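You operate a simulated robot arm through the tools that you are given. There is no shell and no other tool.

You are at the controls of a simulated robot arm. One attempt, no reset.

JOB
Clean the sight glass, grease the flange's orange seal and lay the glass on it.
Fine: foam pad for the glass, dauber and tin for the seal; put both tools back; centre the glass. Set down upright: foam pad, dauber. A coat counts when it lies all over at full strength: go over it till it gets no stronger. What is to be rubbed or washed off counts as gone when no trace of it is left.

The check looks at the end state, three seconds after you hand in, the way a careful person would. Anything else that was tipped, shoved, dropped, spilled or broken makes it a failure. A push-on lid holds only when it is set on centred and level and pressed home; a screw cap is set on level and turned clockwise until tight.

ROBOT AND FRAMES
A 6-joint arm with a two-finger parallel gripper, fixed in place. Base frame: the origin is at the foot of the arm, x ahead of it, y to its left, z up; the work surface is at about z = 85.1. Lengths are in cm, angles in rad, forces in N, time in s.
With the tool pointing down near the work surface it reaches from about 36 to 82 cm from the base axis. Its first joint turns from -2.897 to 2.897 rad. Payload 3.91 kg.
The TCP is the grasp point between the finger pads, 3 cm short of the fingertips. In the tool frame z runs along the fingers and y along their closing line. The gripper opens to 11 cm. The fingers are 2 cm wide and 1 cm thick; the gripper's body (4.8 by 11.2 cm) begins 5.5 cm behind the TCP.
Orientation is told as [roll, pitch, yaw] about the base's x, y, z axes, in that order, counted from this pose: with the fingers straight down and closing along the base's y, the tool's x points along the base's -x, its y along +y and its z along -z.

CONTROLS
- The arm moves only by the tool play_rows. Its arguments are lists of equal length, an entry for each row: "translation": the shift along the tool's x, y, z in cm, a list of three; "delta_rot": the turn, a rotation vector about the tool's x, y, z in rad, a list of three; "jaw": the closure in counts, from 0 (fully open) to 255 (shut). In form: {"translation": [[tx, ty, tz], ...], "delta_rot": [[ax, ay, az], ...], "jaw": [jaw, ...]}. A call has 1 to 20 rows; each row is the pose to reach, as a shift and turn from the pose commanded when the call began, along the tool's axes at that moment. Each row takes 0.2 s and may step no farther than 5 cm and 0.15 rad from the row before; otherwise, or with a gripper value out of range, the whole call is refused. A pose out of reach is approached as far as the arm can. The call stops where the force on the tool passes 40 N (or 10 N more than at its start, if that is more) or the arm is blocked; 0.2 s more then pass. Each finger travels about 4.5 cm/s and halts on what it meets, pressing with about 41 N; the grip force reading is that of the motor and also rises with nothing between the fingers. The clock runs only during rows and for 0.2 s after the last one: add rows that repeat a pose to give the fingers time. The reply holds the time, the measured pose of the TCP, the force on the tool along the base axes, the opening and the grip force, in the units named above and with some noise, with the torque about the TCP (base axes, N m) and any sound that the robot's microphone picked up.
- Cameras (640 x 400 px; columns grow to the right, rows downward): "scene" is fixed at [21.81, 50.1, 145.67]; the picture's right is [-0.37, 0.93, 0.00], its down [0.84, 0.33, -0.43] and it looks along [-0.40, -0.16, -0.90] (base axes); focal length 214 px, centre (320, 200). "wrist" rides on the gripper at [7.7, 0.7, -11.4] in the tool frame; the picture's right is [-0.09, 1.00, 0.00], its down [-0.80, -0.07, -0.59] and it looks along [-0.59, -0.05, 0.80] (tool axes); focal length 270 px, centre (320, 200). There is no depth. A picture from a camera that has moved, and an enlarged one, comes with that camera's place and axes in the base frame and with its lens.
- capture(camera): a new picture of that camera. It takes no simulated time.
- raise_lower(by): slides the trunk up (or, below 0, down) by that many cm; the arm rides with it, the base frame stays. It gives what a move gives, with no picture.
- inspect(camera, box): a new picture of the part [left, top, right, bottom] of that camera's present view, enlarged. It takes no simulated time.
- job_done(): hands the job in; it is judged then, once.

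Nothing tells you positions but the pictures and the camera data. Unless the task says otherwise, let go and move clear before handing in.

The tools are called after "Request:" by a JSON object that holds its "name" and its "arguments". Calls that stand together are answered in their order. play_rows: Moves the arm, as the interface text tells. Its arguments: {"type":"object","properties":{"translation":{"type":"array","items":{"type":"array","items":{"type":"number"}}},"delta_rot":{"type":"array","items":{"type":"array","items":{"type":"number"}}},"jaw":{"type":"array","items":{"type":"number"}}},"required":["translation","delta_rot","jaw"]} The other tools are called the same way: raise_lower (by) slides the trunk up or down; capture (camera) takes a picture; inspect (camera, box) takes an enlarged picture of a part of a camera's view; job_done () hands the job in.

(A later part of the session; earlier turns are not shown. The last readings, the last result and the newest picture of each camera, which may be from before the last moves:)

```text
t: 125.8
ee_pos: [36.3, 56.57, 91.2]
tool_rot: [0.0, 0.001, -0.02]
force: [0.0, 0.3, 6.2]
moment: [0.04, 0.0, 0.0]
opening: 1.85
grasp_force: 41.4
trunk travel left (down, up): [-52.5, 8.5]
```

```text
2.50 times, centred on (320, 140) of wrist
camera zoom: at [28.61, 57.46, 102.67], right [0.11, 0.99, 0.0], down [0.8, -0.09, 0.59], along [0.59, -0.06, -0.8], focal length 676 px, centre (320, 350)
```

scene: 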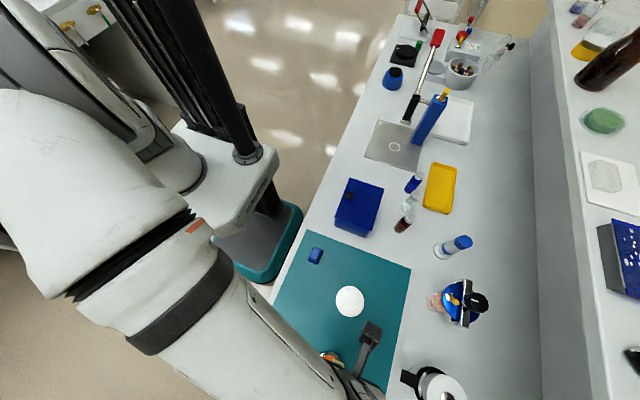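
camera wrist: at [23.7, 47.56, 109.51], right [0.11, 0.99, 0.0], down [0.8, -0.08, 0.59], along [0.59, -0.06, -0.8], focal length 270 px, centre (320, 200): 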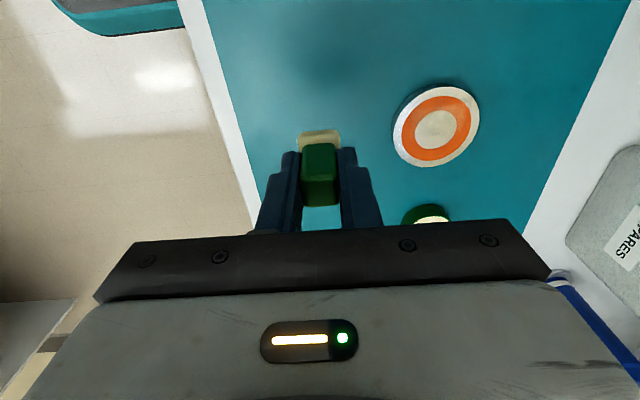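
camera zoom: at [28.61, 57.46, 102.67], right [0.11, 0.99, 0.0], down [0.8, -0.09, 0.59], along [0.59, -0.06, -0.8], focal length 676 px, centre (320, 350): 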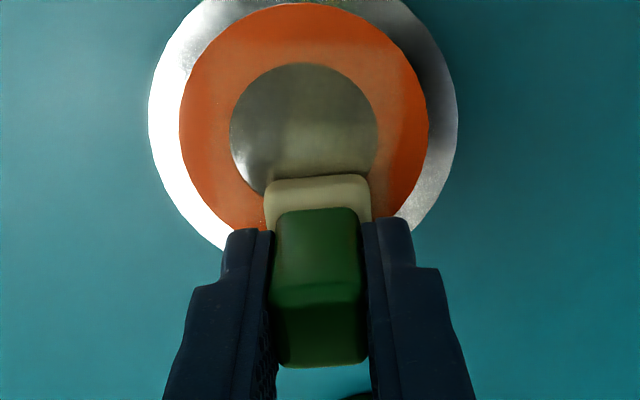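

The coat is showing paler on the swept part. Continue along the -y side.

Request:
{"name": "play_rows", "arguments": {"translation": [[0.01, -0.01, 0], [0.02, -0.18, 0], [0.05, -0.34, 0], [0.09, -0.5, 0], [0.14, -0.65, 0], [0.2, -0.81, 0], [0.28, -0.95, 0], [0.36, -1.1, 0], [0.45, -1.23, 0], [0.55, -1.36, 0], [0.66, -1.48, 0], [0.78, -1.6, 0], [0.9, -1.7, 0], [1.04, -1.8, 0], [1.18, -1.89, 0], [1.32, -1.96, 0], [1.47, -2.03, 0], [1.62, -2.09, 0], [1.78, -2.13, 0], [1.94, -2.16, 0]], "delta_rot": [[0, 0, 0.15], [0, 0, 0.3], [0, 0, 0.15], [0, 0, 0], [0, 0, -0.15], [0, 0, -0.3], [0, 0, -0.15], [0, 0, 0], [0, 0, 0.15], [0, 0, 0.3], [0, 0, 0.15], [0, 0, 0], [0, 0, -0.15], [0, 0, -0.3], [0, 0, -0.15], [0, 0, 0], [0, 0, 0.15], [0, 0, 0.3], [0, 0, 0.15], [0, 0, 0]], "jaw": [255, 255, 255, 255, 255, 255, 255, 255, 255, 255, 255, 255, 255, 255, 255, 255, 255, 255, 255, 255]}}

Request:
{"name": "inspect", "arguments": {"camera": "wrist", "box": [200, 60, 440, 220]}}

```text
t: 130.0
ee_pos: [34.39, 54.52, 91.15]
tool_rot: [0.0, -0.001, -0.017]
force: [2.3, 0.3, 3.3]
moment: [-0.06, -0.08, -0.02]
opening: 1.88
grasp_force: 41.5
trunk travel left (down, up): [-52.5, 8.5]
```

```text
2.50 times, centred on (320, 140) of wrist
camera zoom: at [26.71, 55.41, 102.68], right [0.11, 0.99, 0.0], down [0.8, -0.08, 0.59], along [0.59, -0.06, -0.8], focal length 676 px, centre (320, 350)
```

zoom: 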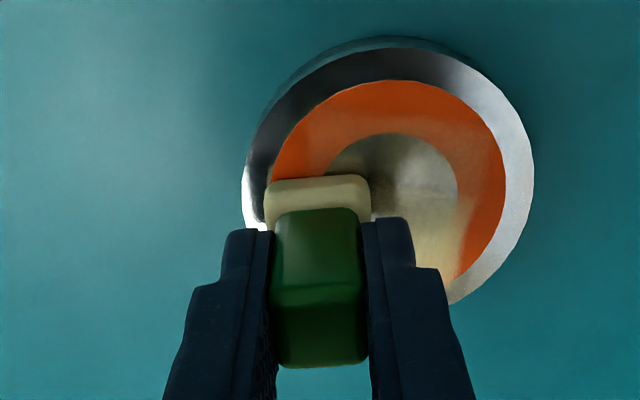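

The ring is getting cream-coloured but the flange drifted ~0.4 cm in -y, so the dauber is now too far inside. I'll lift, re-position outward on the -y side and continue.

Request:
{"name": "play_rows", "arguments": {"translation": [[0, 0, -0.6], [0.2, -0.35, -0.6], [0.4, -0.62, -0.5], [0.4, -0.62, -0.2], [0.4, -0.62, -0.05], [0.4, -0.62, 0], [0.4, -0.62, 0]], "delta_rot": [[0, 0, 0], [0, 0, 0], [0, 0, 0], [0, 0, 0], [0, 0, 0], [0, 0, 0], [0, 0, 0]], "jaw": [255, 255, 255, 255, 255, 255, 255]}}

Request:
{"name": "inspect", "arguments": {"camera": "wrist", "box": [200, 60, 440, 220]}}

```text
t: 131.6
ee_pos: [34.06, 53.94, 91.18]
tool_rot: [-0.001, -0.001, -0.017]
force: [0.8, 0.4, 2.3]
moment: [0.05, -0.1, -0.03]
opening: 1.86
grasp_force: 41.5
trunk travel left (down, up): [-52.5, 8.5]
```

```text
2.50 times, centred on (320, 140) of wrist
camera zoom: at [26.27, 54.76, 102.68], right [0.11, 0.99, 0.0], down [0.8, -0.09, 0.59], along [0.59, -0.06, -0.8], focal length 676 px, centre (320, 350)
```

zoom: 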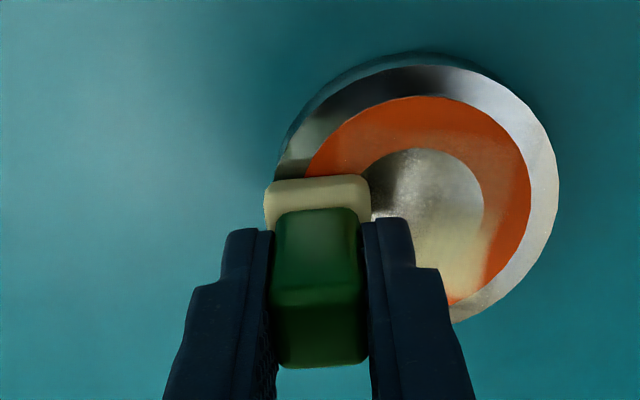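

Now the dauber is on the -y part of the ring. Sweep on to the near side.

Request:
{"name": "play_rows", "arguments": {"translation": [[0.2, 0.01, 0.02], [0.4, 0.03, 0.02], [0.57, 0.06, 0.02], [0.75, 0.1, 0.02], [0.9, 0.15, 0.02], [1.06, 0.21, 0.02], [1.2, 0.28, 0.02], [1.35, 0.37, 0.02], [1.48, 0.46, 0.02], [1.61, 0.56, 0.02], [1.73, 0.67, 0.02], [1.85, 0.79, 0.02], [1.95, 0.91, 0.02], [2.05, 1.05, 0.02], [2.14, 1.18, 0.02], [2.21, 1.33, 0.02], [2.28, 1.48, 0.02], [2.34, 1.63, 0.02], [2.38, 1.79, 0.02], [2.41, 1.95, 0.02]], "delta_rot": [[0, 0, 0.15], [0, 0, 0.3], [0, 0, 0.15], [0, 0, 0], [0, 0, -0.15], [0, 0, -0.3], [0, 0, -0.15], [0, 0, 0], [0, 0, 0.15], [0, 0, 0.3], [0, 0, 0.15], [0, 0, 0], [0, 0, -0.15], [0, 0, -0.3], [0, 0, -0.15], [0, 0, 0], [0, 0, 0.15], [0, 0, 0.3], [0, 0, 0.15], [0, 0, 0]], "jaw": [255, 255, 255, 255, 255, 255, 255, 255, 255, 255, 255, 255, 255, 255, 255, 255, 255, 255, 255, 255]}}

Request:
{"name": "inspect", "arguments": {"camera": "wrist", "box": [200, 60, 440, 220]}}

```text
t: 135.8
ee_pos: [31.52, 55.85, 91.29]
tool_rot: [-0.001, 0.0, -0.016]
force: [-0.5, -0.6, -0.8]
moment: [0.02, 0.03, 0.04]
opening: 1.86
grasp_force: 41.1
trunk travel left (down, up): [-52.5, 8.5]
```

```text
2.50 times, centred on (320, 140) of wrist
camera zoom: at [23.91, 56.78, 102.75], right [0.1, 0.99, 0.0], down [0.8, -0.08, 0.59], along [0.59, -0.06, -0.8], focal length 676 px, centre (320, 350)
```

zoom: 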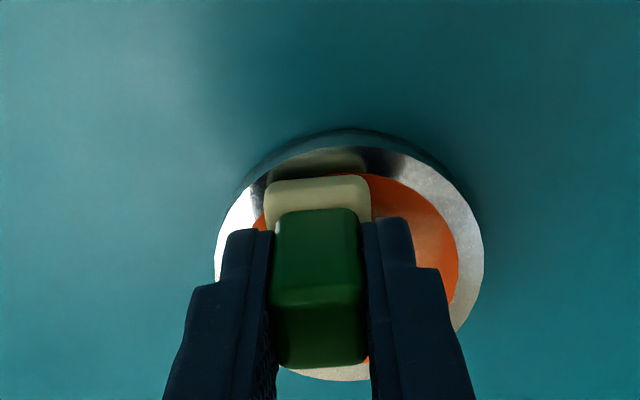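

Contact was lost near the end of that arc. I'll lift and view the coat so far.

Request:
{"name": "play_rows", "arguments": {"translation": [[0, 0, -1], [0, 0, -4], [0, -4, -6], [0, -8, -6], [0, -9, -6], [0, -9, -6]], "delta_rot": [[0, 0, 0], [0, 0, 0], [0, 0, 0], [0, 0, 0], [0, 0, 0], [0, 0, 0]], "jaw": [255, 255, 255, 255, 255, 255]}}

Request:
{"name": "inspect", "arguments": {"camera": "wrist", "box": [370, 70, 500, 180]}}

Request:
{"name": "inspect", "arguments": {"camera": "scene", "box": [300, 345, 360, 400]}}

```text
t: 137.2
ee_pos: [31.52, 46.94, 97.41]
tool_rot: [0.0, 0.0, -0.018]
force: [0.0, -0.4, -0.8]
moment: [-0.01, -0.01, 0.01]
opening: 1.83
grasp_force: 41.0
trunk travel left (down, up): [-52.5, 8.5]
```

```text
3.64 times, centred on (435, 125) of wrist
camera zoom: at [23.8, 47.79, 108.9], right [0.11, 0.99, 0.0], down [0.8, -0.08, 0.59], along [0.59, -0.06, -0.8], focal length 983 px, centre (-98, 473)
```

zoom: 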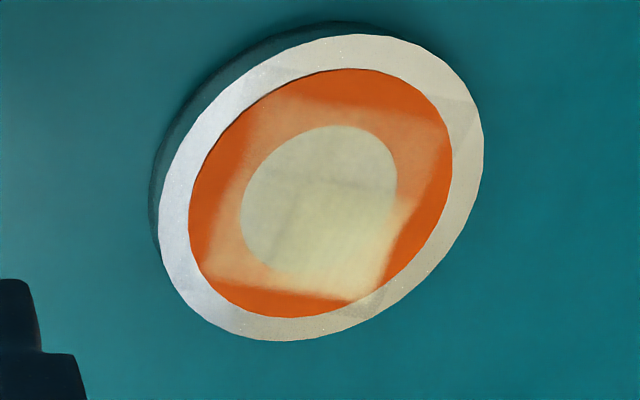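

```text
7.27 times, centred on (330, 372) of scene
camera zoom: at [21.81, 50.1, 145.67], right [-0.37, 0.93, 0.0], down [0.84, 0.33, -0.43], along [-0.4, -0.16, -0.9], focal length 1560 px, centre (247, -1054)
```

zoom: 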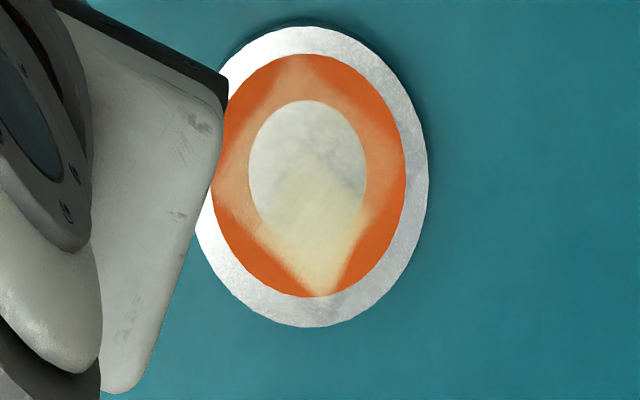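

The coat covers only part of the ring. Let me zoom in to understand exactly where grease lies.

Request:
{"name": "inspect", "arguments": {"camera": "scene", "box": [312, 352, 346, 396]}}

Request:
{"name": "inspect", "arguments": {"camera": "wrist", "box": [395, 75, 475, 170]}}

Request:
{"name": "inspect", "arguments": {"camera": "wrist", "box": [280, 110, 360, 215]}}

```text
9.09 times, centred on (329, 374) of scene
camera zoom: at [21.81, 50.1, 145.67], right [-0.37, 0.93, 0.0], down [0.84, 0.33, -0.43], along [-0.4, -0.16, -0.9], focal length 1950 px, centre (238, -1382)
```

zoom: 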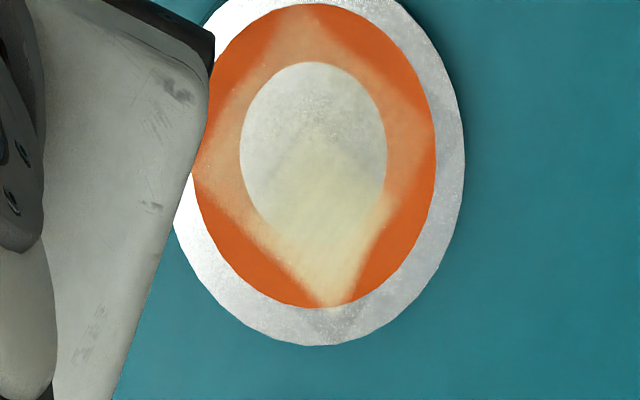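

```text
4.21 times, centred on (435, 122) of wrist
camera zoom: at [23.8, 47.79, 108.9], right [0.11, 0.99, 0.0], down [0.8, -0.08, 0.59], along [0.59, -0.06, -0.8], focal length 1138 px, centre (-164, 526)
```

zoom: 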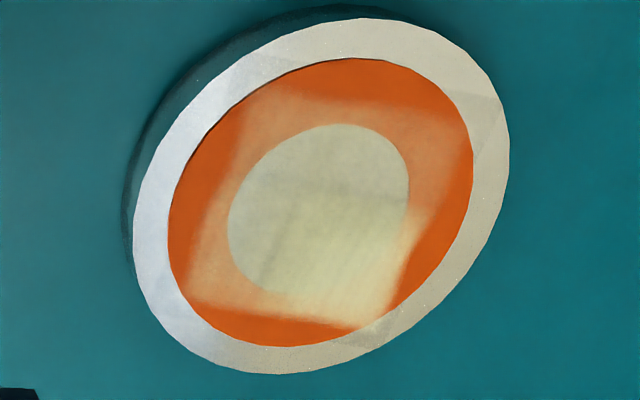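

```text
3.81 times, centred on (320, 162) of wrist
camera zoom: at [23.8, 47.79, 108.9], right [0.11, 0.99, 0.0], down [0.8, -0.08, 0.59], along [0.59, -0.06, -0.8], focal length 1030 px, centre (320, 343)
```

zoom: 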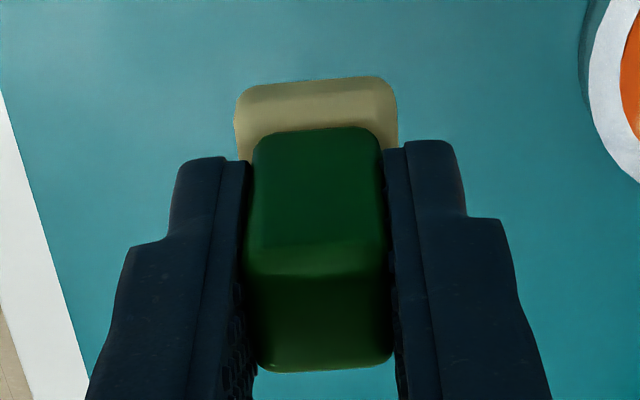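

The flange drifted about 0.6 cm toward -x in the last arcs, and the outer part of the ring is uncoated. I'll do a controlled test: one dab well outward on the +y side, twisting in place, then look at what gets coated.

Request:
{"name": "play_rows", "arguments": {"translation": [[0, 4, 0], [-0.5, 8, 0], [-1.2, 11.5, 0], [-1.8, 12.25, 2], [-1.8, 12.25, 5], [-1.8, 12.25, 5.5], [-1.8, 12.25, 5.5]], "delta_rot": [[0, 0, 0], [0, 0, 0], [0, 0, 0], [0, 0, 0], [0, 0, 0], [0, 0, 0], [0, 0, 0]], "jaw": [255, 255, 255, 255, 255, 255, 255]}}

Request:
{"name": "inspect", "arguments": {"camera": "wrist", "box": [200, 60, 440, 220]}}

```text
t: 138.8
ee_pos: [33.56, 59.11, 91.76]
tool_rot: [0.0, 0.0, -0.019]
force: [-0.5, -0.1, 0.6]
moment: [0.02, 0.0, -0.02]
opening: 1.85
grasp_force: 40.8
trunk travel left (down, up): [-52.5, 8.5]
```

```text
2.50 times, centred on (320, 140) of wrist
camera zoom: at [25.81, 59.97, 103.28], right [0.11, 0.99, 0.0], down [0.8, -0.09, 0.59], along [0.59, -0.06, -0.8], focal length 676 px, centre (320, 350)
```

zoom: 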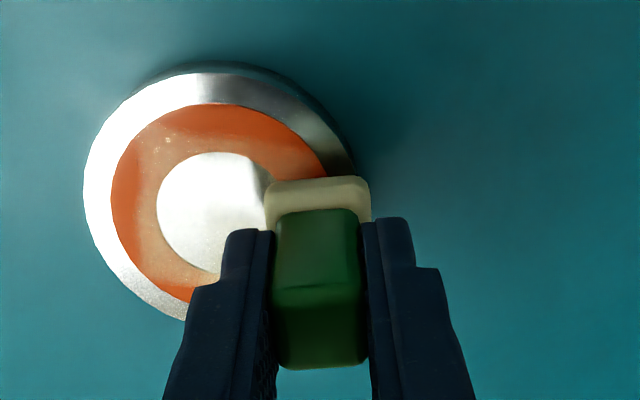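

Request:
{"name": "play_rows", "arguments": {"translation": [[0, 0, 0.3], [0, 0, 0.5], [0, 0, 0.6], [0, 0, 0.6]], "delta_rot": [[0, 0, 0], [0, 0, 0], [0, 0, 0], [0, 0, 0]], "jaw": [255, 255, 255, 255]}}

```text
t: 139.8
ee_pos: [33.58, 59.07, 91.2]
tool_rot: [0.0, 0.001, -0.017]
force: [0.6, -0.4, -0.9]
moment: [0.01, 0.02, 0.02]
opening: 1.9
grasp_force: 40.8
trunk travel left (down, up): [-52.5, 8.5]
```

Request:
{"name": "play_rows", "arguments": {"translation": [[0, 0, 0.05], [0, 0, 0.08], [0, 0, 0.1], [0, 0, 0.1]], "delta_rot": [[0, 0, 0], [0, 0, 0], [0, 0, 0], [0, 0, 0]], "jaw": [255, 255, 255, 255]}}

Request:
{"name": "inspect", "arguments": {"camera": "wrist", "box": [200, 60, 440, 220]}}

```text
t: 140.8
ee_pos: [33.39, 59.03, 91.15]
tool_rot: [0.0, -0.002, -0.017]
force: [3.7, 1.0, 9.7]
moment: [0.09, -0.09, -0.02]
opening: 1.85
grasp_force: 40.8
trunk travel left (down, up): [-52.5, 8.5]
```

```text
2.50 times, centred on (320, 140) of wrist
camera zoom: at [25.77, 59.89, 102.64], right [0.11, 0.99, 0.0], down [0.8, -0.09, 0.6], along [0.59, -0.06, -0.8], focal length 676 px, centre (320, 350)
```

zoom: 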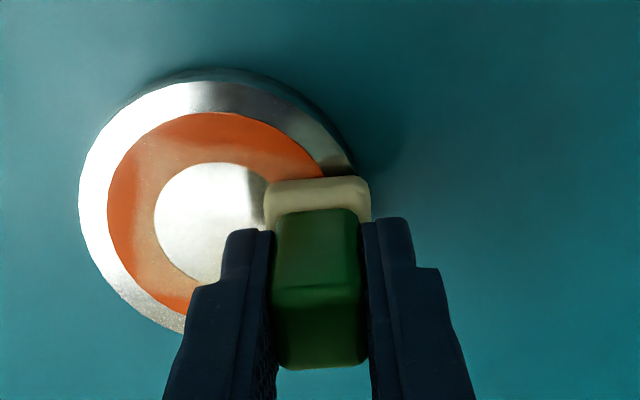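

The dauber covers the +y part of the ring out to the edge. Twist in place, then lift and look.

Request:
{"name": "play_rows", "arguments": {"translation": [[0, 0, -0.02], [0, 0, -0.02], [0, 0, -0.02], [0, 0, -0.02], [0, 0, -0.02], [0, 0, -0.02], [0, 0, -0.02], [0, 0, -0.02], [0, 0, -0.02], [0, 0, -0.02], [0, 0, -0.02], [0, 0, -0.02], [0, 0, -0.02], [0, 0, -0.02], [0, 0, -0.02], [0, 0, -0.02], [0, 0, -0.6], [0, 0, -2]], "delta_rot": [[0, 0, 0.15], [0, 0, 0.3], [0, 0, 0.15], [0, 0, 0], [0, 0, -0.15], [0, 0, -0.3], [0, 0, -0.15], [0, 0, 0], [0, 0, 0.15], [0, 0, 0.3], [0, 0, 0.15], [0, 0, 0], [0, 0, -0.15], [0, 0, -0.3], [0, 0, -0.15], [0, 0, 0], [0, 0, 0], [0, 0, 0]], "jaw": [255, 255, 255, 255, 255, 255, 255, 255, 255, 255, 255, 255, 255, 255, 255, 255, 255, 255]}}

Request:
{"name": "play_rows", "arguments": {"translation": [[0, 0, -4], [3, -3, -4], [5, -6, -4], [5, -10, -4], [5, -13, -4], [5, -13, -4]], "delta_rot": [[0, 0, 0], [0, 0, 0], [0, 0, 0], [0, 0, 0], [0, 0, 0], [0, 0, 0]], "jaw": [255, 255, 255, 255, 255, 255]}}

Request:
{"name": "inspect", "arguments": {"camera": "scene", "box": [312, 352, 346, 396]}}

Request:
{"name": "capture", "arguments": {"camera": "wrist"}}

```text
t: 144.6
ee_pos: [33.46, 59.16, 92.77]
tool_rot: [-0.002, 0.001, -0.02]
force: [0.0, 0.0, -0.1]
moment: [0.01, 0.07, -0.01]
opening: 1.85
grasp_force: 41.3
trunk travel left (down, up): [-52.5, 8.5]
```

```text
t: 146.0
ee_pos: [28.51, 46.17, 97.12]
tool_rot: [-0.001, 0.001, -0.017]
force: [-0.3, 0.3, 0.2]
moment: [0.01, 0.01, 0.0]
opening: 1.87
grasp_force: 40.7
trunk travel left (down, up): [-52.5, 8.5]
```

```text
9.09 times, centred on (329, 374) of scene
camera zoom: at [21.81, 50.1, 145.67], right [-0.37, 0.93, 0.0], down [0.84, 0.33, -0.43], along [-0.4, -0.16, -0.9], focal length 1950 px, centre (238, -1382)
```

zoom: 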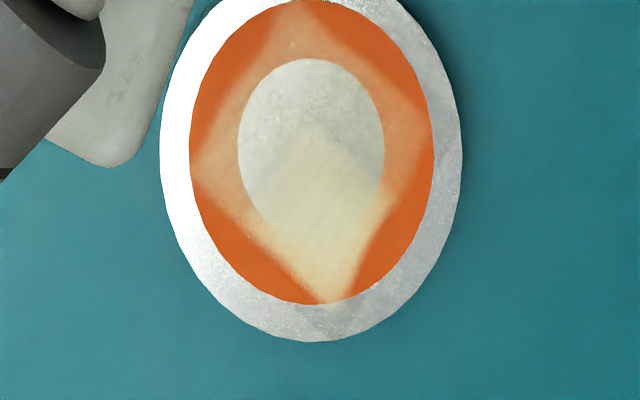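

```text
taken
camera wrist: at [20.76, 47.03, 108.63], right [0.11, 0.99, 0.0], down [0.8, -0.09, 0.59], along [0.59, -0.06, -0.8], focal length 270 px, centre (320, 200)
```

wrist: 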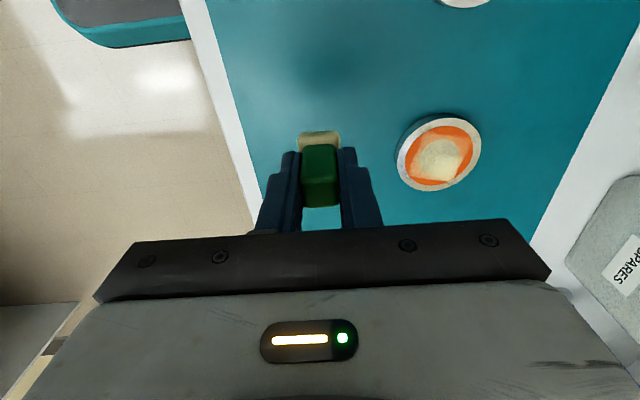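

The pattern looks unchanged by that dab, so perhaps the dauber has run dry. Let me look closely at the ring and the felt.

Request:
{"name": "inspect", "arguments": {"camera": "wrist", "box": [395, 110, 485, 195]}}

Request:
{"name": "inspect", "arguments": {"camera": "wrist", "box": [285, 115, 355, 215]}}

Request:
{"name": "inspect", "arguments": {"camera": "scene", "box": [300, 345, 360, 400]}}

```text
4.71 times, centred on (440, 152) of wrist
camera zoom: at [20.76, 47.03, 108.63], right [0.11, 0.99, 0.0], down [0.8, -0.09, 0.59], along [0.59, -0.06, -0.8], focal length 1272 px, centre (-245, 424)
```

zoom: 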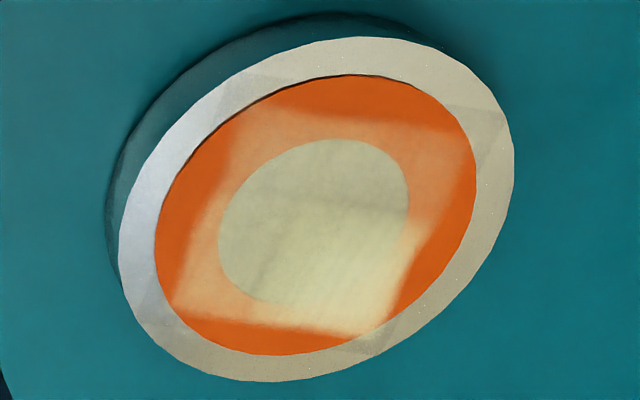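

```text
4.00 times, centred on (320, 165) of wrist
camera zoom: at [20.76, 47.03, 108.63], right [0.11, 0.99, 0.0], down [0.8, -0.09, 0.59], along [0.59, -0.06, -0.8], focal length 1081 px, centre (320, 340)
```

zoom: 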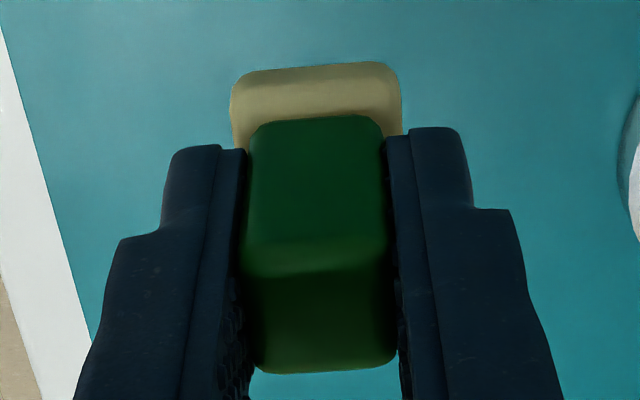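

```text
7.27 times, centred on (330, 372) of scene
camera zoom: at [21.81, 50.1, 145.67], right [-0.37, 0.93, 0.0], down [0.84, 0.33, -0.43], along [-0.4, -0.16, -0.9], focal length 1560 px, centre (247, -1054)
```

zoom: 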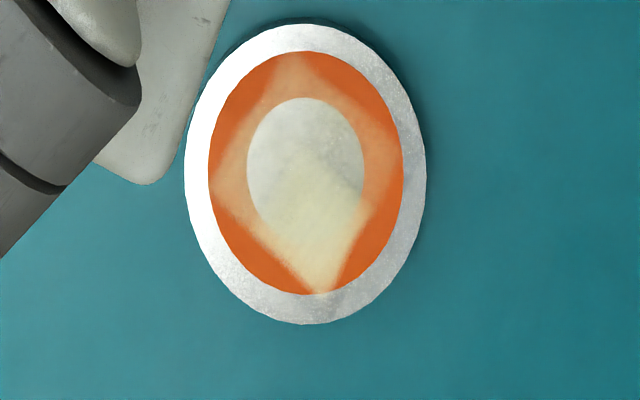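

I think the flange simply spun along with the dauber during the arcs, leaving grease only in a few spots, and the dauber then ran dry. New plan: re-dip, then apply separate twisting dabs around the ring with a lift between each.

Request:
{"name": "play_rows", "arguments": {"translation": [[-3.5, 2.3, 0], [-7, 4.6, 0], [-10.5, 6.9, 0], [-14, 9.2, 0], [-17.3, 11.5, 0], [-17.3, 11.5, 3], [-17.3, 11.5, 4.9], [-17.3, 11.5, 4.9]], "delta_rot": [[0, 0, 0], [0, 0, 0], [0, 0, 0], [0, 0, 0], [0, 0, 0], [0, 0, 0], [0, 0, 0], [0, 0, 0]], "jaw": [255, 255, 255, 255, 255, 255, 255, 255]}}

Request:
{"name": "inspect", "arguments": {"camera": "wrist", "box": [240, 60, 400, 220]}}

```text
t: 147.8
ee_pos: [45.64, 57.56, 92.14]
tool_rot: [0.0, 0.0, -0.017]
force: [-0.5, 0.4, -1.5]
moment: [-0.03, 0.01, 0.0]
opening: 1.86
grasp_force: 41.0
trunk travel left (down, up): [-52.5, 8.5]
```

```text
2.50 times, centred on (320, 140) of wrist
camera zoom: at [37.96, 58.5, 103.71], right [0.11, 0.99, 0.0], down [0.8, -0.08, 0.59], along [0.59, -0.06, -0.8], focal length 676 px, centre (320, 350)
```

zoom: 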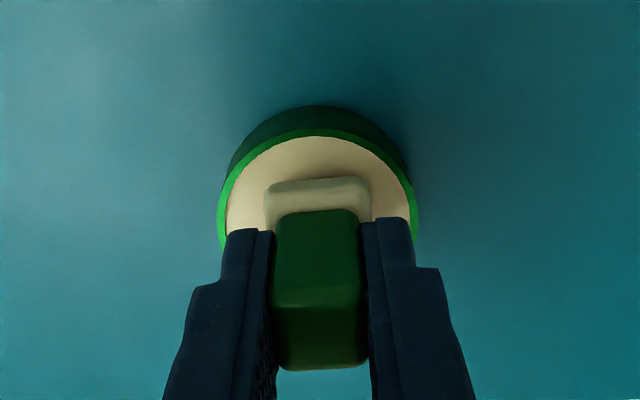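

Centred over the tin; the felt does look drier. Dipping now with a small twist.

Request:
{"name": "play_rows", "arguments": {"translation": [[-0.2, 0, 0.3], [-0.2, 0, 0.5], [-0.2, 0, 0.6], [-0.2, 0, 0.6]], "delta_rot": [[0, 0, 0], [0, 0, 0], [0, 0, 0], [0, 0, 0]], "jaw": [255, 255, 255, 255]}}

```text
t: 148.8
ee_pos: [46.02, 57.34, 91.52]
tool_rot: [0.003, -0.001, -0.018]
force: [0.1, 0.7, 3.2]
moment: [0.01, 0.0, 0.03]
opening: 1.86
grasp_force: 41.0
trunk travel left (down, up): [-52.5, 8.5]
```

Request:
{"name": "play_rows", "arguments": {"translation": [[0, 0, 0.03], [0, 0, 0.03], [0, 0, 0.03], [0, 0, 0.03], [0, 0, 0.03], [0, 0, 0.03], [0, 0, 0.03], [0, 0, 0.03], [0, 0, 0.03]], "delta_rot": [[0, 0, 0.15], [0, 0, 0.3], [0, 0, 0.15], [0, 0, 0], [0, 0, -0.15], [0, 0, -0.3], [0, 0, -0.15], [0, 0, 0], [0, 0, 0]], "jaw": [255, 255, 255, 255, 255, 255, 255, 255, 255]}}

Request:
{"name": "play_rows", "arguments": {"translation": [[0, 0, -1], [0, 0, -4], [0, 0, -5.5], [0, 0, -5.5]], "delta_rot": [[0, 0, 0], [0, 0, 0], [0, 0, 0], [0, 0, 0]], "jaw": [255, 255, 255, 255]}}

Request:
{"name": "inspect", "arguments": {"camera": "wrist", "box": [240, 60, 400, 220]}}

```text
t: 150.8
ee_pos: [45.8, 57.36, 91.57]
tool_rot: [0.003, -0.002, -0.019]
force: [1.1, -0.6, 12.0]
moment: [0.01, -0.05, -0.02]
opening: 1.87
grasp_force: 41.3
trunk travel left (down, up): [-52.5, 8.5]
```

```text
t: 151.8
ee_pos: [45.83, 57.27, 96.95]
tool_rot: [-0.001, -0.001, -0.017]
force: [0.1, 0.0, 0.7]
moment: [0.0, -0.02, -0.03]
opening: 1.87
grasp_force: 41.5
trunk travel left (down, up): [-52.5, 8.5]
```

```text
2.50 times, centred on (320, 140) of wrist
camera zoom: at [38.14, 58.1, 108.48], right [0.11, 0.99, 0.0], down [0.8, -0.08, 0.59], along [0.59, -0.06, -0.8], focal length 676 px, centre (320, 350)
```

zoom: 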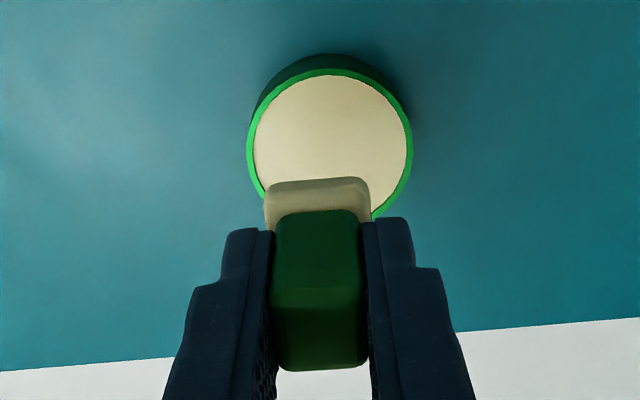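

The felt is reloaded. Now I'll go to the uncoated gap on the far side of the ring (about θ = -17°) for the first twisting dab.

Request:
{"name": "play_rows", "arguments": {"translation": [[3.5, -0.5, 0], [7, -1, 0], [10.2, -1.57, 0], [10.2, -1.57, 3], [10.2, -1.57, 5], [10.2, -1.57, 5]], "delta_rot": [[0, 0, 0], [0, 0, 0], [0, 0, 0], [0, 0, 0], [0, 0, 0], [0, 0, 0]], "jaw": [255, 255, 255, 255, 255, 255]}}

Request:
{"name": "inspect", "arguments": {"camera": "wrist", "box": [200, 60, 440, 220]}}

```text
t: 153.2
ee_pos: [35.67, 55.97, 91.95]
tool_rot: [0.0, 0.0, -0.016]
force: [0.5, -0.3, -1.0]
moment: [0.0, 0.0, 0.01]
opening: 1.87
grasp_force: 40.8
trunk travel left (down, up): [-52.5, 8.5]
```

```text
2.50 times, centred on (320, 140) of wrist
camera zoom: at [27.88, 56.77, 103.5], right [0.11, 0.99, 0.0], down [0.8, -0.09, 0.59], along [0.59, -0.06, -0.8], focal length 676 px, centre (320, 350)
```

zoom: 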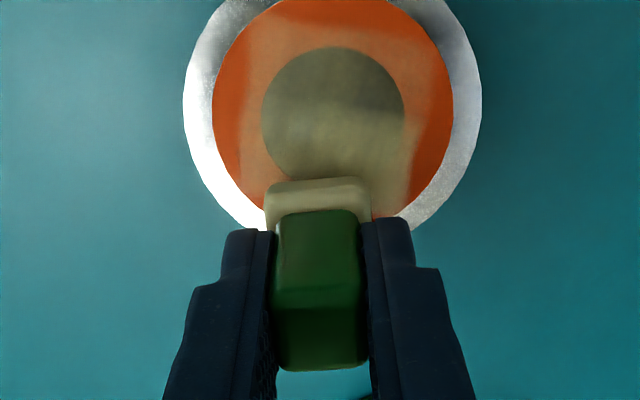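

The dauber is over the far side; I'll shift 0.3 cm inward while lowering to contact.

Request:
{"name": "play_rows", "arguments": {"translation": [[0.3, -0.1, 0.3], [0.3, -0.1, 0.6], [0.3, -0.1, 0.75], [0.3, -0.1, 0.8], [0.3, -0.1, 0.8]], "delta_rot": [[0, 0, 0], [0, 0, 0], [0, 0, 0], [0, 0, 0], [0, 0, 0]], "jaw": [255, 255, 255, 255, 255]}}

```text
t: 154.4
ee_pos: [35.38, 55.91, 91.2]
tool_rot: [-0.001, -0.001, -0.018]
force: [-1.1, -0.4, -0.8]
moment: [0.0, -0.02, 0.0]
opening: 1.85
grasp_force: 40.7
trunk travel left (down, up): [-52.5, 8.5]
```

Now press and twist in place.

Request:
{"name": "play_rows", "arguments": {"translation": [[0, 0, 0.05], [0, 0, 0.1], [0, 0, 0.1], [0, 0, 0.1], [0, 0, 0.1], [0, 0, 0.1], [0, 0, 0.1], [0, 0, 0.1], [0, 0, 0.1], [0, 0, 0.1], [0, 0, 0.1], [0, 0, 0.1], [0, 0, 0.1], [0, 0, 0.1], [0, 0, 0.1], [0, 0, 0.1]], "delta_rot": [[0, 0, 0], [0, 0, 0], [0, 0, 0.15], [0, 0, 0.3], [0, 0, 0.15], [0, 0, 0], [0, 0, -0.15], [0, 0, -0.3], [0, 0, -0.15], [0, 0, 0], [0, 0, 0.15], [0, 0, 0.3], [0, 0, 0.15], [0, 0, 0], [0, 0, 0], [0, 0, 0]], "jaw": [255, 255, 255, 255, 255, 255, 255, 255, 255, 255, 255, 255, 255, 255, 255, 255]}}

Request:
{"name": "inspect", "arguments": {"camera": "wrist", "box": [200, 60, 440, 220]}}

```text
t: 157.8
ee_pos: [35.23, 55.77, 91.09]
tool_rot: [-0.001, -0.001, -0.017]
force: [-0.5, 2.2, 10.3]
moment: [0.07, 0.06, -0.02]
opening: 1.89
grasp_force: 41.8
trunk travel left (down, up): [-52.5, 8.5]
```

```text
2.50 times, centred on (320, 140) of wrist
camera zoom: at [27.64, 56.72, 102.59], right [0.11, 0.99, 0.0], down [0.8, -0.09, 0.59], along [0.59, -0.06, -0.8], focal length 676 px, centre (320, 350)
```

zoom: 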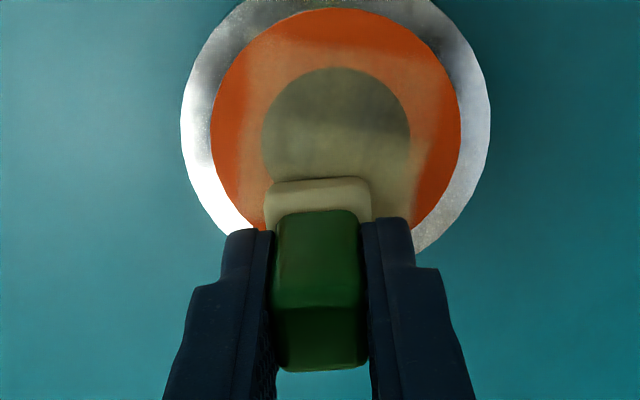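

N was 10 N with the dauber squarely on the ring. I'll lift and shift away to see what it left.

Request:
{"name": "play_rows", "arguments": {"translation": [[0, 0, -0.6], [0, 0, -2], [-3, 0, -4], [-5, 0, -4], [-5, 0, -4]], "delta_rot": [[0, 0, 0], [0, 0, 0], [0, 0, 0], [0, 0, 0], [0, 0, 0]], "jaw": [255, 255, 255, 255, 255]}}

Request:
{"name": "inspect", "arguments": {"camera": "wrist", "box": [240, 0, 440, 150]}}

Request:
{"name": "inspect", "arguments": {"camera": "scene", "box": [300, 345, 360, 400]}}

```text
t: 159.0
ee_pos: [40.24, 55.96, 94.95]
tool_rot: [0.0, -0.001, -0.018]
force: [0.4, 0.1, 0.0]
moment: [-0.01, 0.0, -0.03]
opening: 1.87
grasp_force: 41.3
trunk travel left (down, up): [-52.5, 8.5]
```

```text
2.67 times, centred on (340, 75) of wrist
camera zoom: at [32.55, 56.81, 106.52], right [0.11, 0.99, 0.0], down [0.8, -0.08, 0.59], along [0.59, -0.06, -0.8], focal length 721 px, centre (267, 533)
```

zoom: 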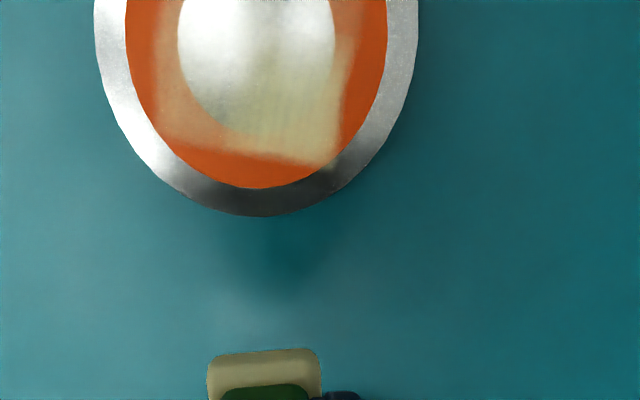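

```text
7.27 times, centred on (330, 372) of scene
camera zoom: at [21.81, 50.1, 145.67], right [-0.37, 0.93, 0.0], down [0.84, 0.33, -0.43], along [-0.4, -0.16, -0.9], focal length 1560 px, centre (247, -1054)
```

zoom: 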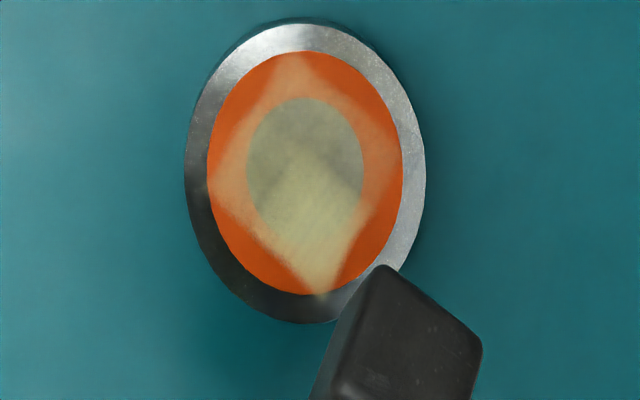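

Nothing new was deposited: at 10 N the flange must be swinging along with the twist, just as the glass did. I need the light ~3 N touch that worked for the glass. Going back to the same spot.

Request:
{"name": "play_rows", "arguments": {"translation": [[2.5, 0, 0], [5, -0.05, 0.5], [5, -0.05, 2], [5, -0.05, 3.5], [5, -0.05, 3.7], [5, -0.05, 3.7]], "delta_rot": [[0, 0, 0], [0, 0, 0], [0, 0, 0], [0, 0, 0], [0, 0, 0], [0, 0, 0]], "jaw": [255, 255, 255, 255, 255, 255]}}

```text
t: 160.4
ee_pos: [35.36, 55.94, 91.42]
tool_rot: [0.0, 0.0, -0.017]
force: [-0.4, -0.1, -0.2]
moment: [0.03, 0.0, -0.01]
opening: 1.85
grasp_force: 40.9
trunk travel left (down, up): [-52.5, 8.5]
```

Request:
{"name": "play_rows", "arguments": {"translation": [[0, 0, 0.1], [0, 0, 0.16], [0, 0, 0.16]], "delta_rot": [[0, 0, 0], [0, 0, 0], [0, 0, 0]], "jaw": [255, 255, 255]}}

```text
t: 161.2
ee_pos: [35.38, 55.81, 91.18]
tool_rot: [0.0, -0.002, -0.018]
force: [-0.1, -0.5, 0.1]
moment: [-0.01, 0.0, -0.01]
opening: 1.84
grasp_force: 41.1
trunk travel left (down, up): [-52.5, 8.5]
```

Request:
{"name": "play_rows", "arguments": {"translation": [[0, 0, 0.03], [0, 0, 0.05], [0, 0, 0.05]], "delta_rot": [[0, 0, 0], [0, 0, 0], [0, 0, 0]], "jaw": [255, 255, 255]}}

```text
t: 162.0
ee_pos: [35.46, 55.88, 91.05]
tool_rot: [0.001, 0.0, -0.016]
force: [-1.0, -0.3, 0.1]
moment: [0.0, 0.02, -0.01]
opening: 1.86
grasp_force: 41.0
trunk travel left (down, up): [-52.5, 8.5]
```

Request:
{"name": "play_rows", "arguments": {"translation": [[0, 0, 0.03], [0, 0, 0.06], [0, 0, 0.06]], "delta_rot": [[0, 0, 0], [0, 0, 0], [0, 0, 0]], "jaw": [255, 255, 255]}}

```text
t: 162.8
ee_pos: [35.5, 55.78, 91.06]
tool_rot: [-0.001, 0.0, -0.017]
force: [-0.9, 0.6, 0.9]
moment: [-0.02, 0.03, 0.02]
opening: 1.87
grasp_force: 40.8
trunk travel left (down, up): [-52.5, 8.5]
```

Just touching (~1 N). Add 0.03 cm and twist with a wide swing.

Request:
{"name": "play_rows", "arguments": {"translation": [[0, 0, 0.03], [0, 0, 0.03], [0, 0, 0.03], [0, 0, 0.03], [0, 0, 0.03], [0, 0, 0.03], [0, 0, 0.03], [0, 0, 0.03], [0, 0, 0.03], [0, 0, 0.03], [0, 0, 0.03], [0, 0, 0.03], [0, 0, 0.03], [0, 0, 0.03], [0, 0, 0.03], [0, 0, 0.03], [0, 0, 0.03], [0, 0, 0.03], [0, 0, 0.03], [0, 0, 0.03]], "delta_rot": [[0, 0, 0.15], [0, 0, 0.3], [0, 0, 0.45], [0, 0, 0.6], [0, 0, 0.75], [0, 0, 0.6], [0, 0, 0.45], [0, 0, 0.3], [0, 0, 0.15], [0, 0, 0], [0, 0, -0.15], [0, 0, -0.3], [0, 0, -0.45], [0, 0, -0.6], [0, 0, -0.75], [0, 0, -0.6], [0, 0, -0.45], [0, 0, -0.3], [0, 0, -0.15], [0, 0, 0]], "jaw": [255, 255, 255, 255, 255, 255, 255, 255, 255, 255, 255, 255, 255, 255, 255, 255, 255, 255, 255, 255]}}

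Request:
{"name": "inspect", "arguments": {"camera": "wrist", "box": [200, 60, 440, 220]}}

```text
t: 167.0
ee_pos: [35.46, 55.73, 91.1]
tool_rot: [0.002, 0.0, -0.021]
force: [-0.1, -0.3, 15.4]
moment: [-0.01, 0.04, 0.02]
opening: 1.85
grasp_force: 41.2
trunk travel left (down, up): [-52.5, 8.5]
```

```text
2.50 times, centred on (320, 140) of wrist
camera zoom: at [27.67, 56.66, 102.55], right [0.11, 0.99, 0.0], down [0.8, -0.09, 0.6], along [0.59, -0.06, -0.8], focal length 676 px, centre (320, 350)
```

zoom: 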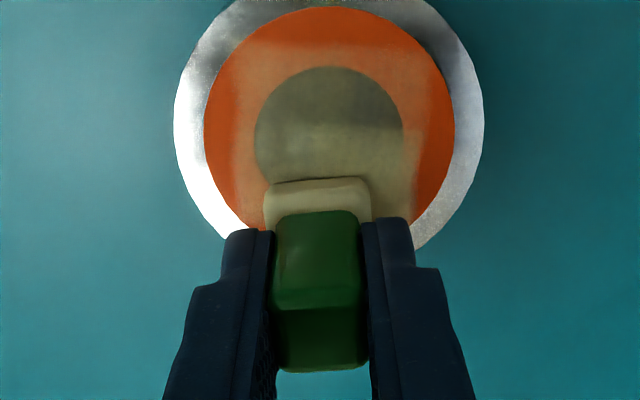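

The force crept up to 15 N. I'll ease by 0.1 cm and continue twisting, watching the force in shorter runs.

Request:
{"name": "play_rows", "arguments": {"translation": [[0, 0, -0.1], [0, 0, -0.1], [0, 0, -0.1], [0, 0, -0.1], [0, 0, -0.1], [0, 0, -0.1], [0, 0, -0.1], [0, 0, -0.1], [0, 0, -0.1]], "delta_rot": [[0, 0, 0], [0, 0, 0.15], [0, 0, 0.3], [0, 0, 0.45], [0, 0, 0.6], [0, 0, 0.45], [0, 0, 0.3], [0, 0, 0.15], [0, 0, 0]], "jaw": [255, 255, 255, 255, 255, 255, 255, 255, 255]}}

```text
t: 169.0
ee_pos: [35.24, 55.77, 91.03]
tool_rot: [0.001, 0.0, -0.016]
force: [-0.2, 0.1, -0.2]
moment: [-0.01, -0.04, 0.02]
opening: 1.86
grasp_force: 40.9
trunk travel left (down, up): [-52.5, 8.5]
```

Request:
{"name": "play_rows", "arguments": {"translation": [[0, 0, 0.03], [0, 0, 0.03], [0, 0, 0.03], [0, 0, 0.03], [0, 0, 0.03], [0, 0, 0.03], [0, 0, 0.03], [0, 0, 0.03], [0, 0, 0.03]], "delta_rot": [[0, 0, 0], [0, 0, -0.15], [0, 0, -0.3], [0, 0, -0.45], [0, 0, -0.6], [0, 0, -0.45], [0, 0, -0.3], [0, 0, -0.15], [0, 0, 0]], "jaw": [255, 255, 255, 255, 255, 255, 255, 255, 255]}}

```text
t: 171.0
ee_pos: [35.3, 55.95, 91.1]
tool_rot: [0.002, 0.0, -0.022]
force: [0.2, -0.4, 0.1]
moment: [-0.01, -0.01, 0.0]
opening: 1.84
grasp_force: 41.3
trunk travel left (down, up): [-52.5, 8.5]
```

Request:
{"name": "play_rows", "arguments": {"translation": [[0, 0, 0.04], [0, 0, 0.04], [0, 0, 0.04], [0, 0, 0.04], [0, 0, 0.04], [0, 0, 0.04], [0, 0, 0.04], [0, 0, 0.04], [0, 0, 0.04]], "delta_rot": [[0, 0, 0], [0, 0, 0.15], [0, 0, 0.3], [0, 0, 0.45], [0, 0, 0.6], [0, 0, 0.45], [0, 0, 0.3], [0, 0, 0.15], [0, 0, 0]], "jaw": [255, 255, 255, 255, 255, 255, 255, 255, 255]}}

```text
t: 173.0
ee_pos: [35.31, 55.83, 91.1]
tool_rot: [-0.001, 0.0, -0.015]
force: [-0.3, 0.3, -0.5]
moment: [0.01, 0.0, -0.03]
opening: 1.87
grasp_force: 41.5
trunk travel left (down, up): [-52.5, 8.5]
```

Each call carries a small random offset (~0.1 cm), so the force is hard to hold. Instead I'll use fast short strokes (the flange's inertia and mat friction then let the felt slip), scanning the depth gradually within one call.

Request:
{"name": "play_rows", "arguments": {"translation": [[0.4, 0, 0.0], [-0.4, 0, 0.01], [0.4, 0.2, 0.02], [-0.4, 0.2, 0.03], [0.4, 0.4, 0.04], [-0.4, 0.4, 0.04], [0.4, 0.2, 0.05], [-0.4, 0.2, 0.06], [0.4, 0, 0.06], [-0.4, 0, 0.07], [0.4, -0.2, 0.07], [-0.4, -0.2, 0.08], [0.4, -0.4, 0.08], [-0.4, -0.4, 0.09], [0.4, -0.2, 0.09], [-0.4, -0.2, 0.1], [0.4, 0, 0.1], [-0.4, 0, 0.1], [0, 0, 0.1], [0, 0, 0.1]], "delta_rot": [[0, 0, 0], [0, 0, 0], [0, 0, 0], [0, 0, 0], [0, 0, 0], [0, 0, 0], [0, 0, 0], [0, 0, 0], [0, 0, 0], [0, 0, 0], [0, 0, 0], [0, 0, 0], [0, 0, 0], [0, 0, 0], [0, 0, 0], [0, 0, 0], [0, 0, 0], [0, 0, 0], [0, 0, 0], [0, 0, 0]], "jaw": [255, 255, 255, 255, 255, 255, 255, 255, 255, 255, 255, 255, 255, 255, 255, 255, 255, 255, 255, 255]}}

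Request:
{"name": "inspect", "arguments": {"camera": "wrist", "box": [200, 60, 440, 220]}}

```text
t: 177.2
ee_pos: [35.5, 55.86, 91.0]
tool_rot: [0.003, -0.002, -0.018]
force: [6.4, 1.1, 14.8]
moment: [0.0, -0.29, 0.03]
opening: 1.84
grasp_force: 41.0
trunk travel left (down, up): [-52.5, 8.5]
```

```text
2.50 times, centred on (320, 140) of wrist
camera zoom: at [27.77, 56.61, 102.53], right [0.11, 0.99, 0.0], down [0.8, -0.09, 0.6], along [0.59, -0.06, -0.8], focal length 676 px, centre (320, 350)
```

zoom: 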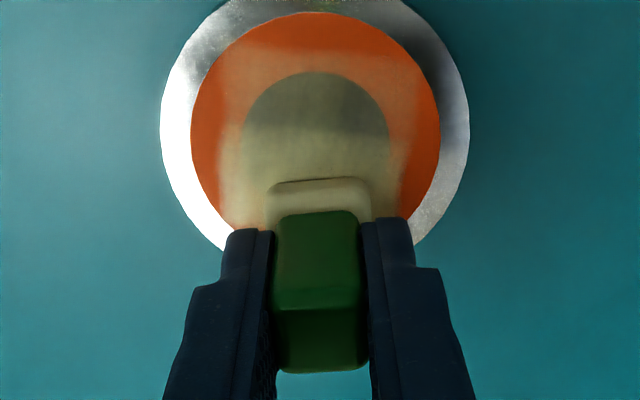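

That worked: a strong cream coat appeared around the dauber. Let me lift and check the extent.

Request:
{"name": "play_rows", "arguments": {"translation": [[0, 0, -0.6], [0, 0, -2], [-3, 0, -4], [-5, 0, -4], [-5, 0, -4]], "delta_rot": [[0, 0, 0], [0, 0, 0], [0, 0, 0], [0, 0, 0], [0, 0, 0]], "jaw": [255, 255, 255, 255, 255]}}

Request:
{"name": "inspect", "arguments": {"camera": "wrist", "box": [240, 0, 440, 150]}}

Request:
{"name": "inspect", "arguments": {"camera": "scene", "box": [300, 345, 360, 400]}}

```text
t: 178.4
ee_pos: [40.29, 55.76, 94.87]
tool_rot: [0.0, 0.0, -0.017]
force: [0.3, 0.7, 0.6]
moment: [0.01, 0.0, 0.04]
opening: 1.87
grasp_force: 41.1
trunk travel left (down, up): [-52.5, 8.5]
```

```text
2.67 times, centred on (340, 75) of wrist
camera zoom: at [32.62, 56.56, 106.44], right [0.11, 0.99, 0.0], down [0.8, -0.08, 0.59], along [0.59, -0.06, -0.8], focal length 721 px, centre (267, 533)
```

zoom: 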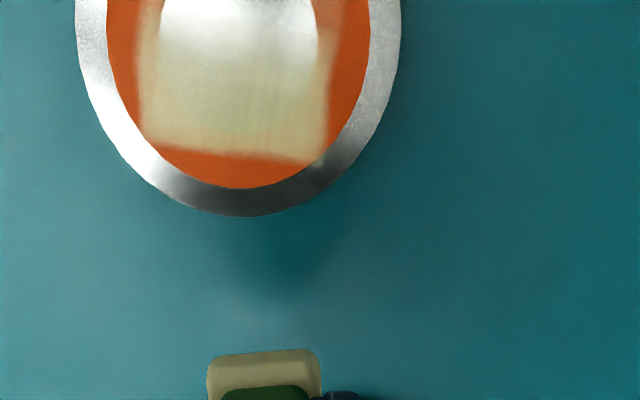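

```text
7.27 times, centred on (330, 372) of scene
camera zoom: at [21.81, 50.1, 145.67], right [-0.37, 0.93, 0.0], down [0.84, 0.33, -0.43], along [-0.4, -0.16, -0.9], focal length 1560 px, centre (247, -1054)
```

zoom: 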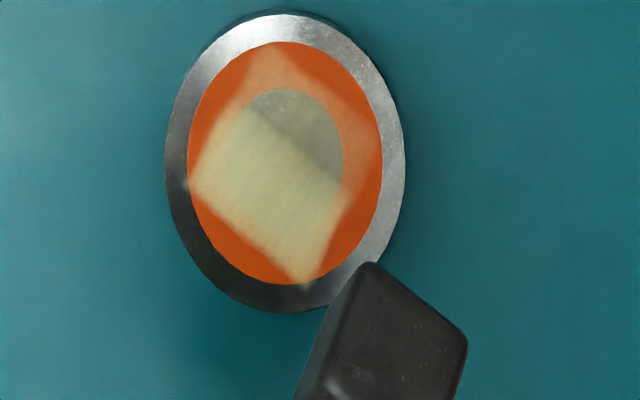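

The coat keeps ending ~1 cm inside the dauber's outer edge, so the outer half of the felt isn't touching (the flange likely dips slightly under an off-centre load). I'll tilt the dauber so its outer edge is lower, and test at the far side.

Request:
{"name": "play_rows", "arguments": {"translation": [[0, 0, -0.5], [1.5, 0.1, -0.5], [4.5, 0.1, -0.3], [4.5, 0.1, 1], [4.5, 0.1, 2.2], [4.5, 0.1, 2.2]], "delta_rot": [[0, 0.06, 0], [0, 0.12, 0], [0, 0.12, 0], [0, 0.12, 0], [0, 0.12, 0], [0, 0.12, 0]], "jaw": [255, 255, 255, 255, 255, 255]}}

Request:
{"name": "inspect", "arguments": {"camera": "wrist", "box": [200, 60, 440, 220]}}

```text
t: 179.8
ee_pos: [35.86, 55.96, 92.93]
tool_rot: [0.0, 0.121, -0.018]
force: [0.2, 0.3, -0.8]
moment: [0.01, -0.03, 0.01]
opening: 1.85
grasp_force: 40.0
trunk travel left (down, up): [-52.5, 8.5]
```

```text
2.50 times, centred on (320, 140) of wrist
camera zoom: at [29.53, 56.79, 105.25], right [0.11, 0.99, -0.01], down [0.86, -0.09, 0.49], along [0.49, -0.06, -0.87], focal length 676 px, centre (320, 350)
```

zoom: 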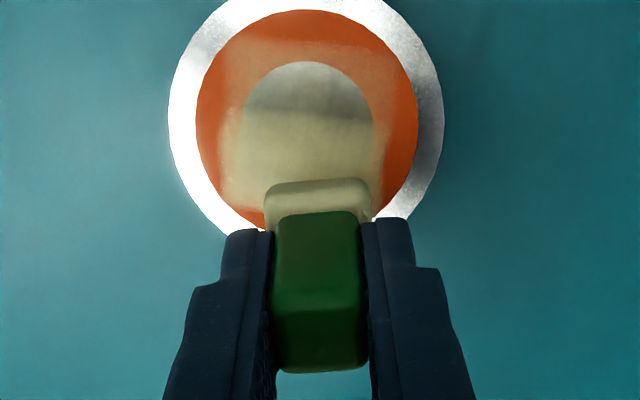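

Tilted 0.12 rad with the outer edge low. Lowering toward contact.

Request:
{"name": "play_rows", "arguments": {"translation": [[-0.03, 0, 0.8], [-0.05, 0, 1.4], [-0.05, 0, 1.6], [-0.05, 0, 1.6]], "delta_rot": [[0, 0, 0], [0, 0, 0], [0, 0, 0], [0, 0, 0]], "jaw": [255, 255, 255, 255]}}

```text
t: 180.8
ee_pos: [35.59, 55.95, 91.17]
tool_rot: [0.0, 0.121, -0.018]
force: [-0.2, 0.2, 0.4]
moment: [-0.04, 0.0, -0.01]
opening: 1.85
grasp_force: 40.5
trunk travel left (down, up): [-52.5, 8.5]
```

Now a scan: fast tangential strokes while slowly deepening.

Request:
{"name": "play_rows", "arguments": {"translation": [[0, 0.4, 0.02], [0, -0.4, 0.04], [0, 0.4, 0.05], [0, -0.4, 0.06], [0, 0.4, 0.07], [0, -0.4, 0.08], [0, 0.4, 0.09], [0, -0.4, 0.1], [0, 0.4, 0.11], [0, -0.4, 0.12], [0, 0.4, 0.13], [0, -0.4, 0.14], [0, 0, 0.14], [0, 0, 0.14]], "delta_rot": [[0, 0, 0], [0, 0, 0], [0, 0, 0], [0, 0, 0], [0, 0, 0], [0, 0, 0], [0, 0, 0], [0, 0, 0], [0, 0, 0], [0, 0, 0], [0, 0, 0], [0, 0, 0], [0, 0, 0], [0, 0, 0]], "jaw": [255, 255, 255, 255, 255, 255, 255, 255, 255, 255, 255, 255, 255, 255]}}

Request:
{"name": "inspect", "arguments": {"camera": "wrist", "box": [200, 60, 440, 220]}}

```text
t: 183.8
ee_pos: [35.68, 55.89, 91.22]
tool_rot: [-0.001, 0.121, -0.017]
force: [1.3, -3.5, 8.6]
moment: [-0.14, -0.07, 0.0]
opening: 1.86
grasp_force: 41.2
trunk travel left (down, up): [-52.5, 8.5]
```

```text
2.50 times, centred on (320, 140) of wrist
camera zoom: at [29.5, 56.81, 103.49], right [0.11, 0.99, -0.01], down [0.86, -0.09, 0.49], along [0.49, -0.06, -0.87], focal length 676 px, centre (320, 350)
```

zoom: 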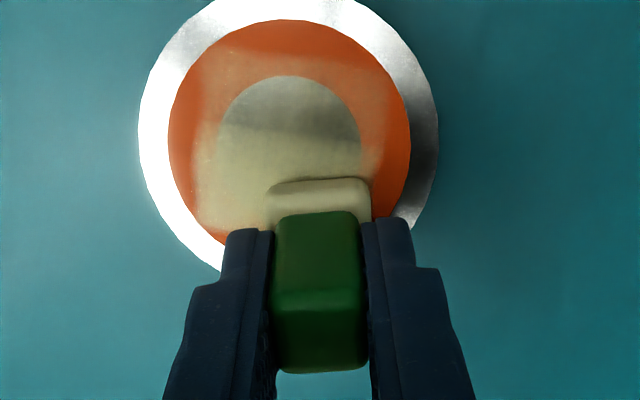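

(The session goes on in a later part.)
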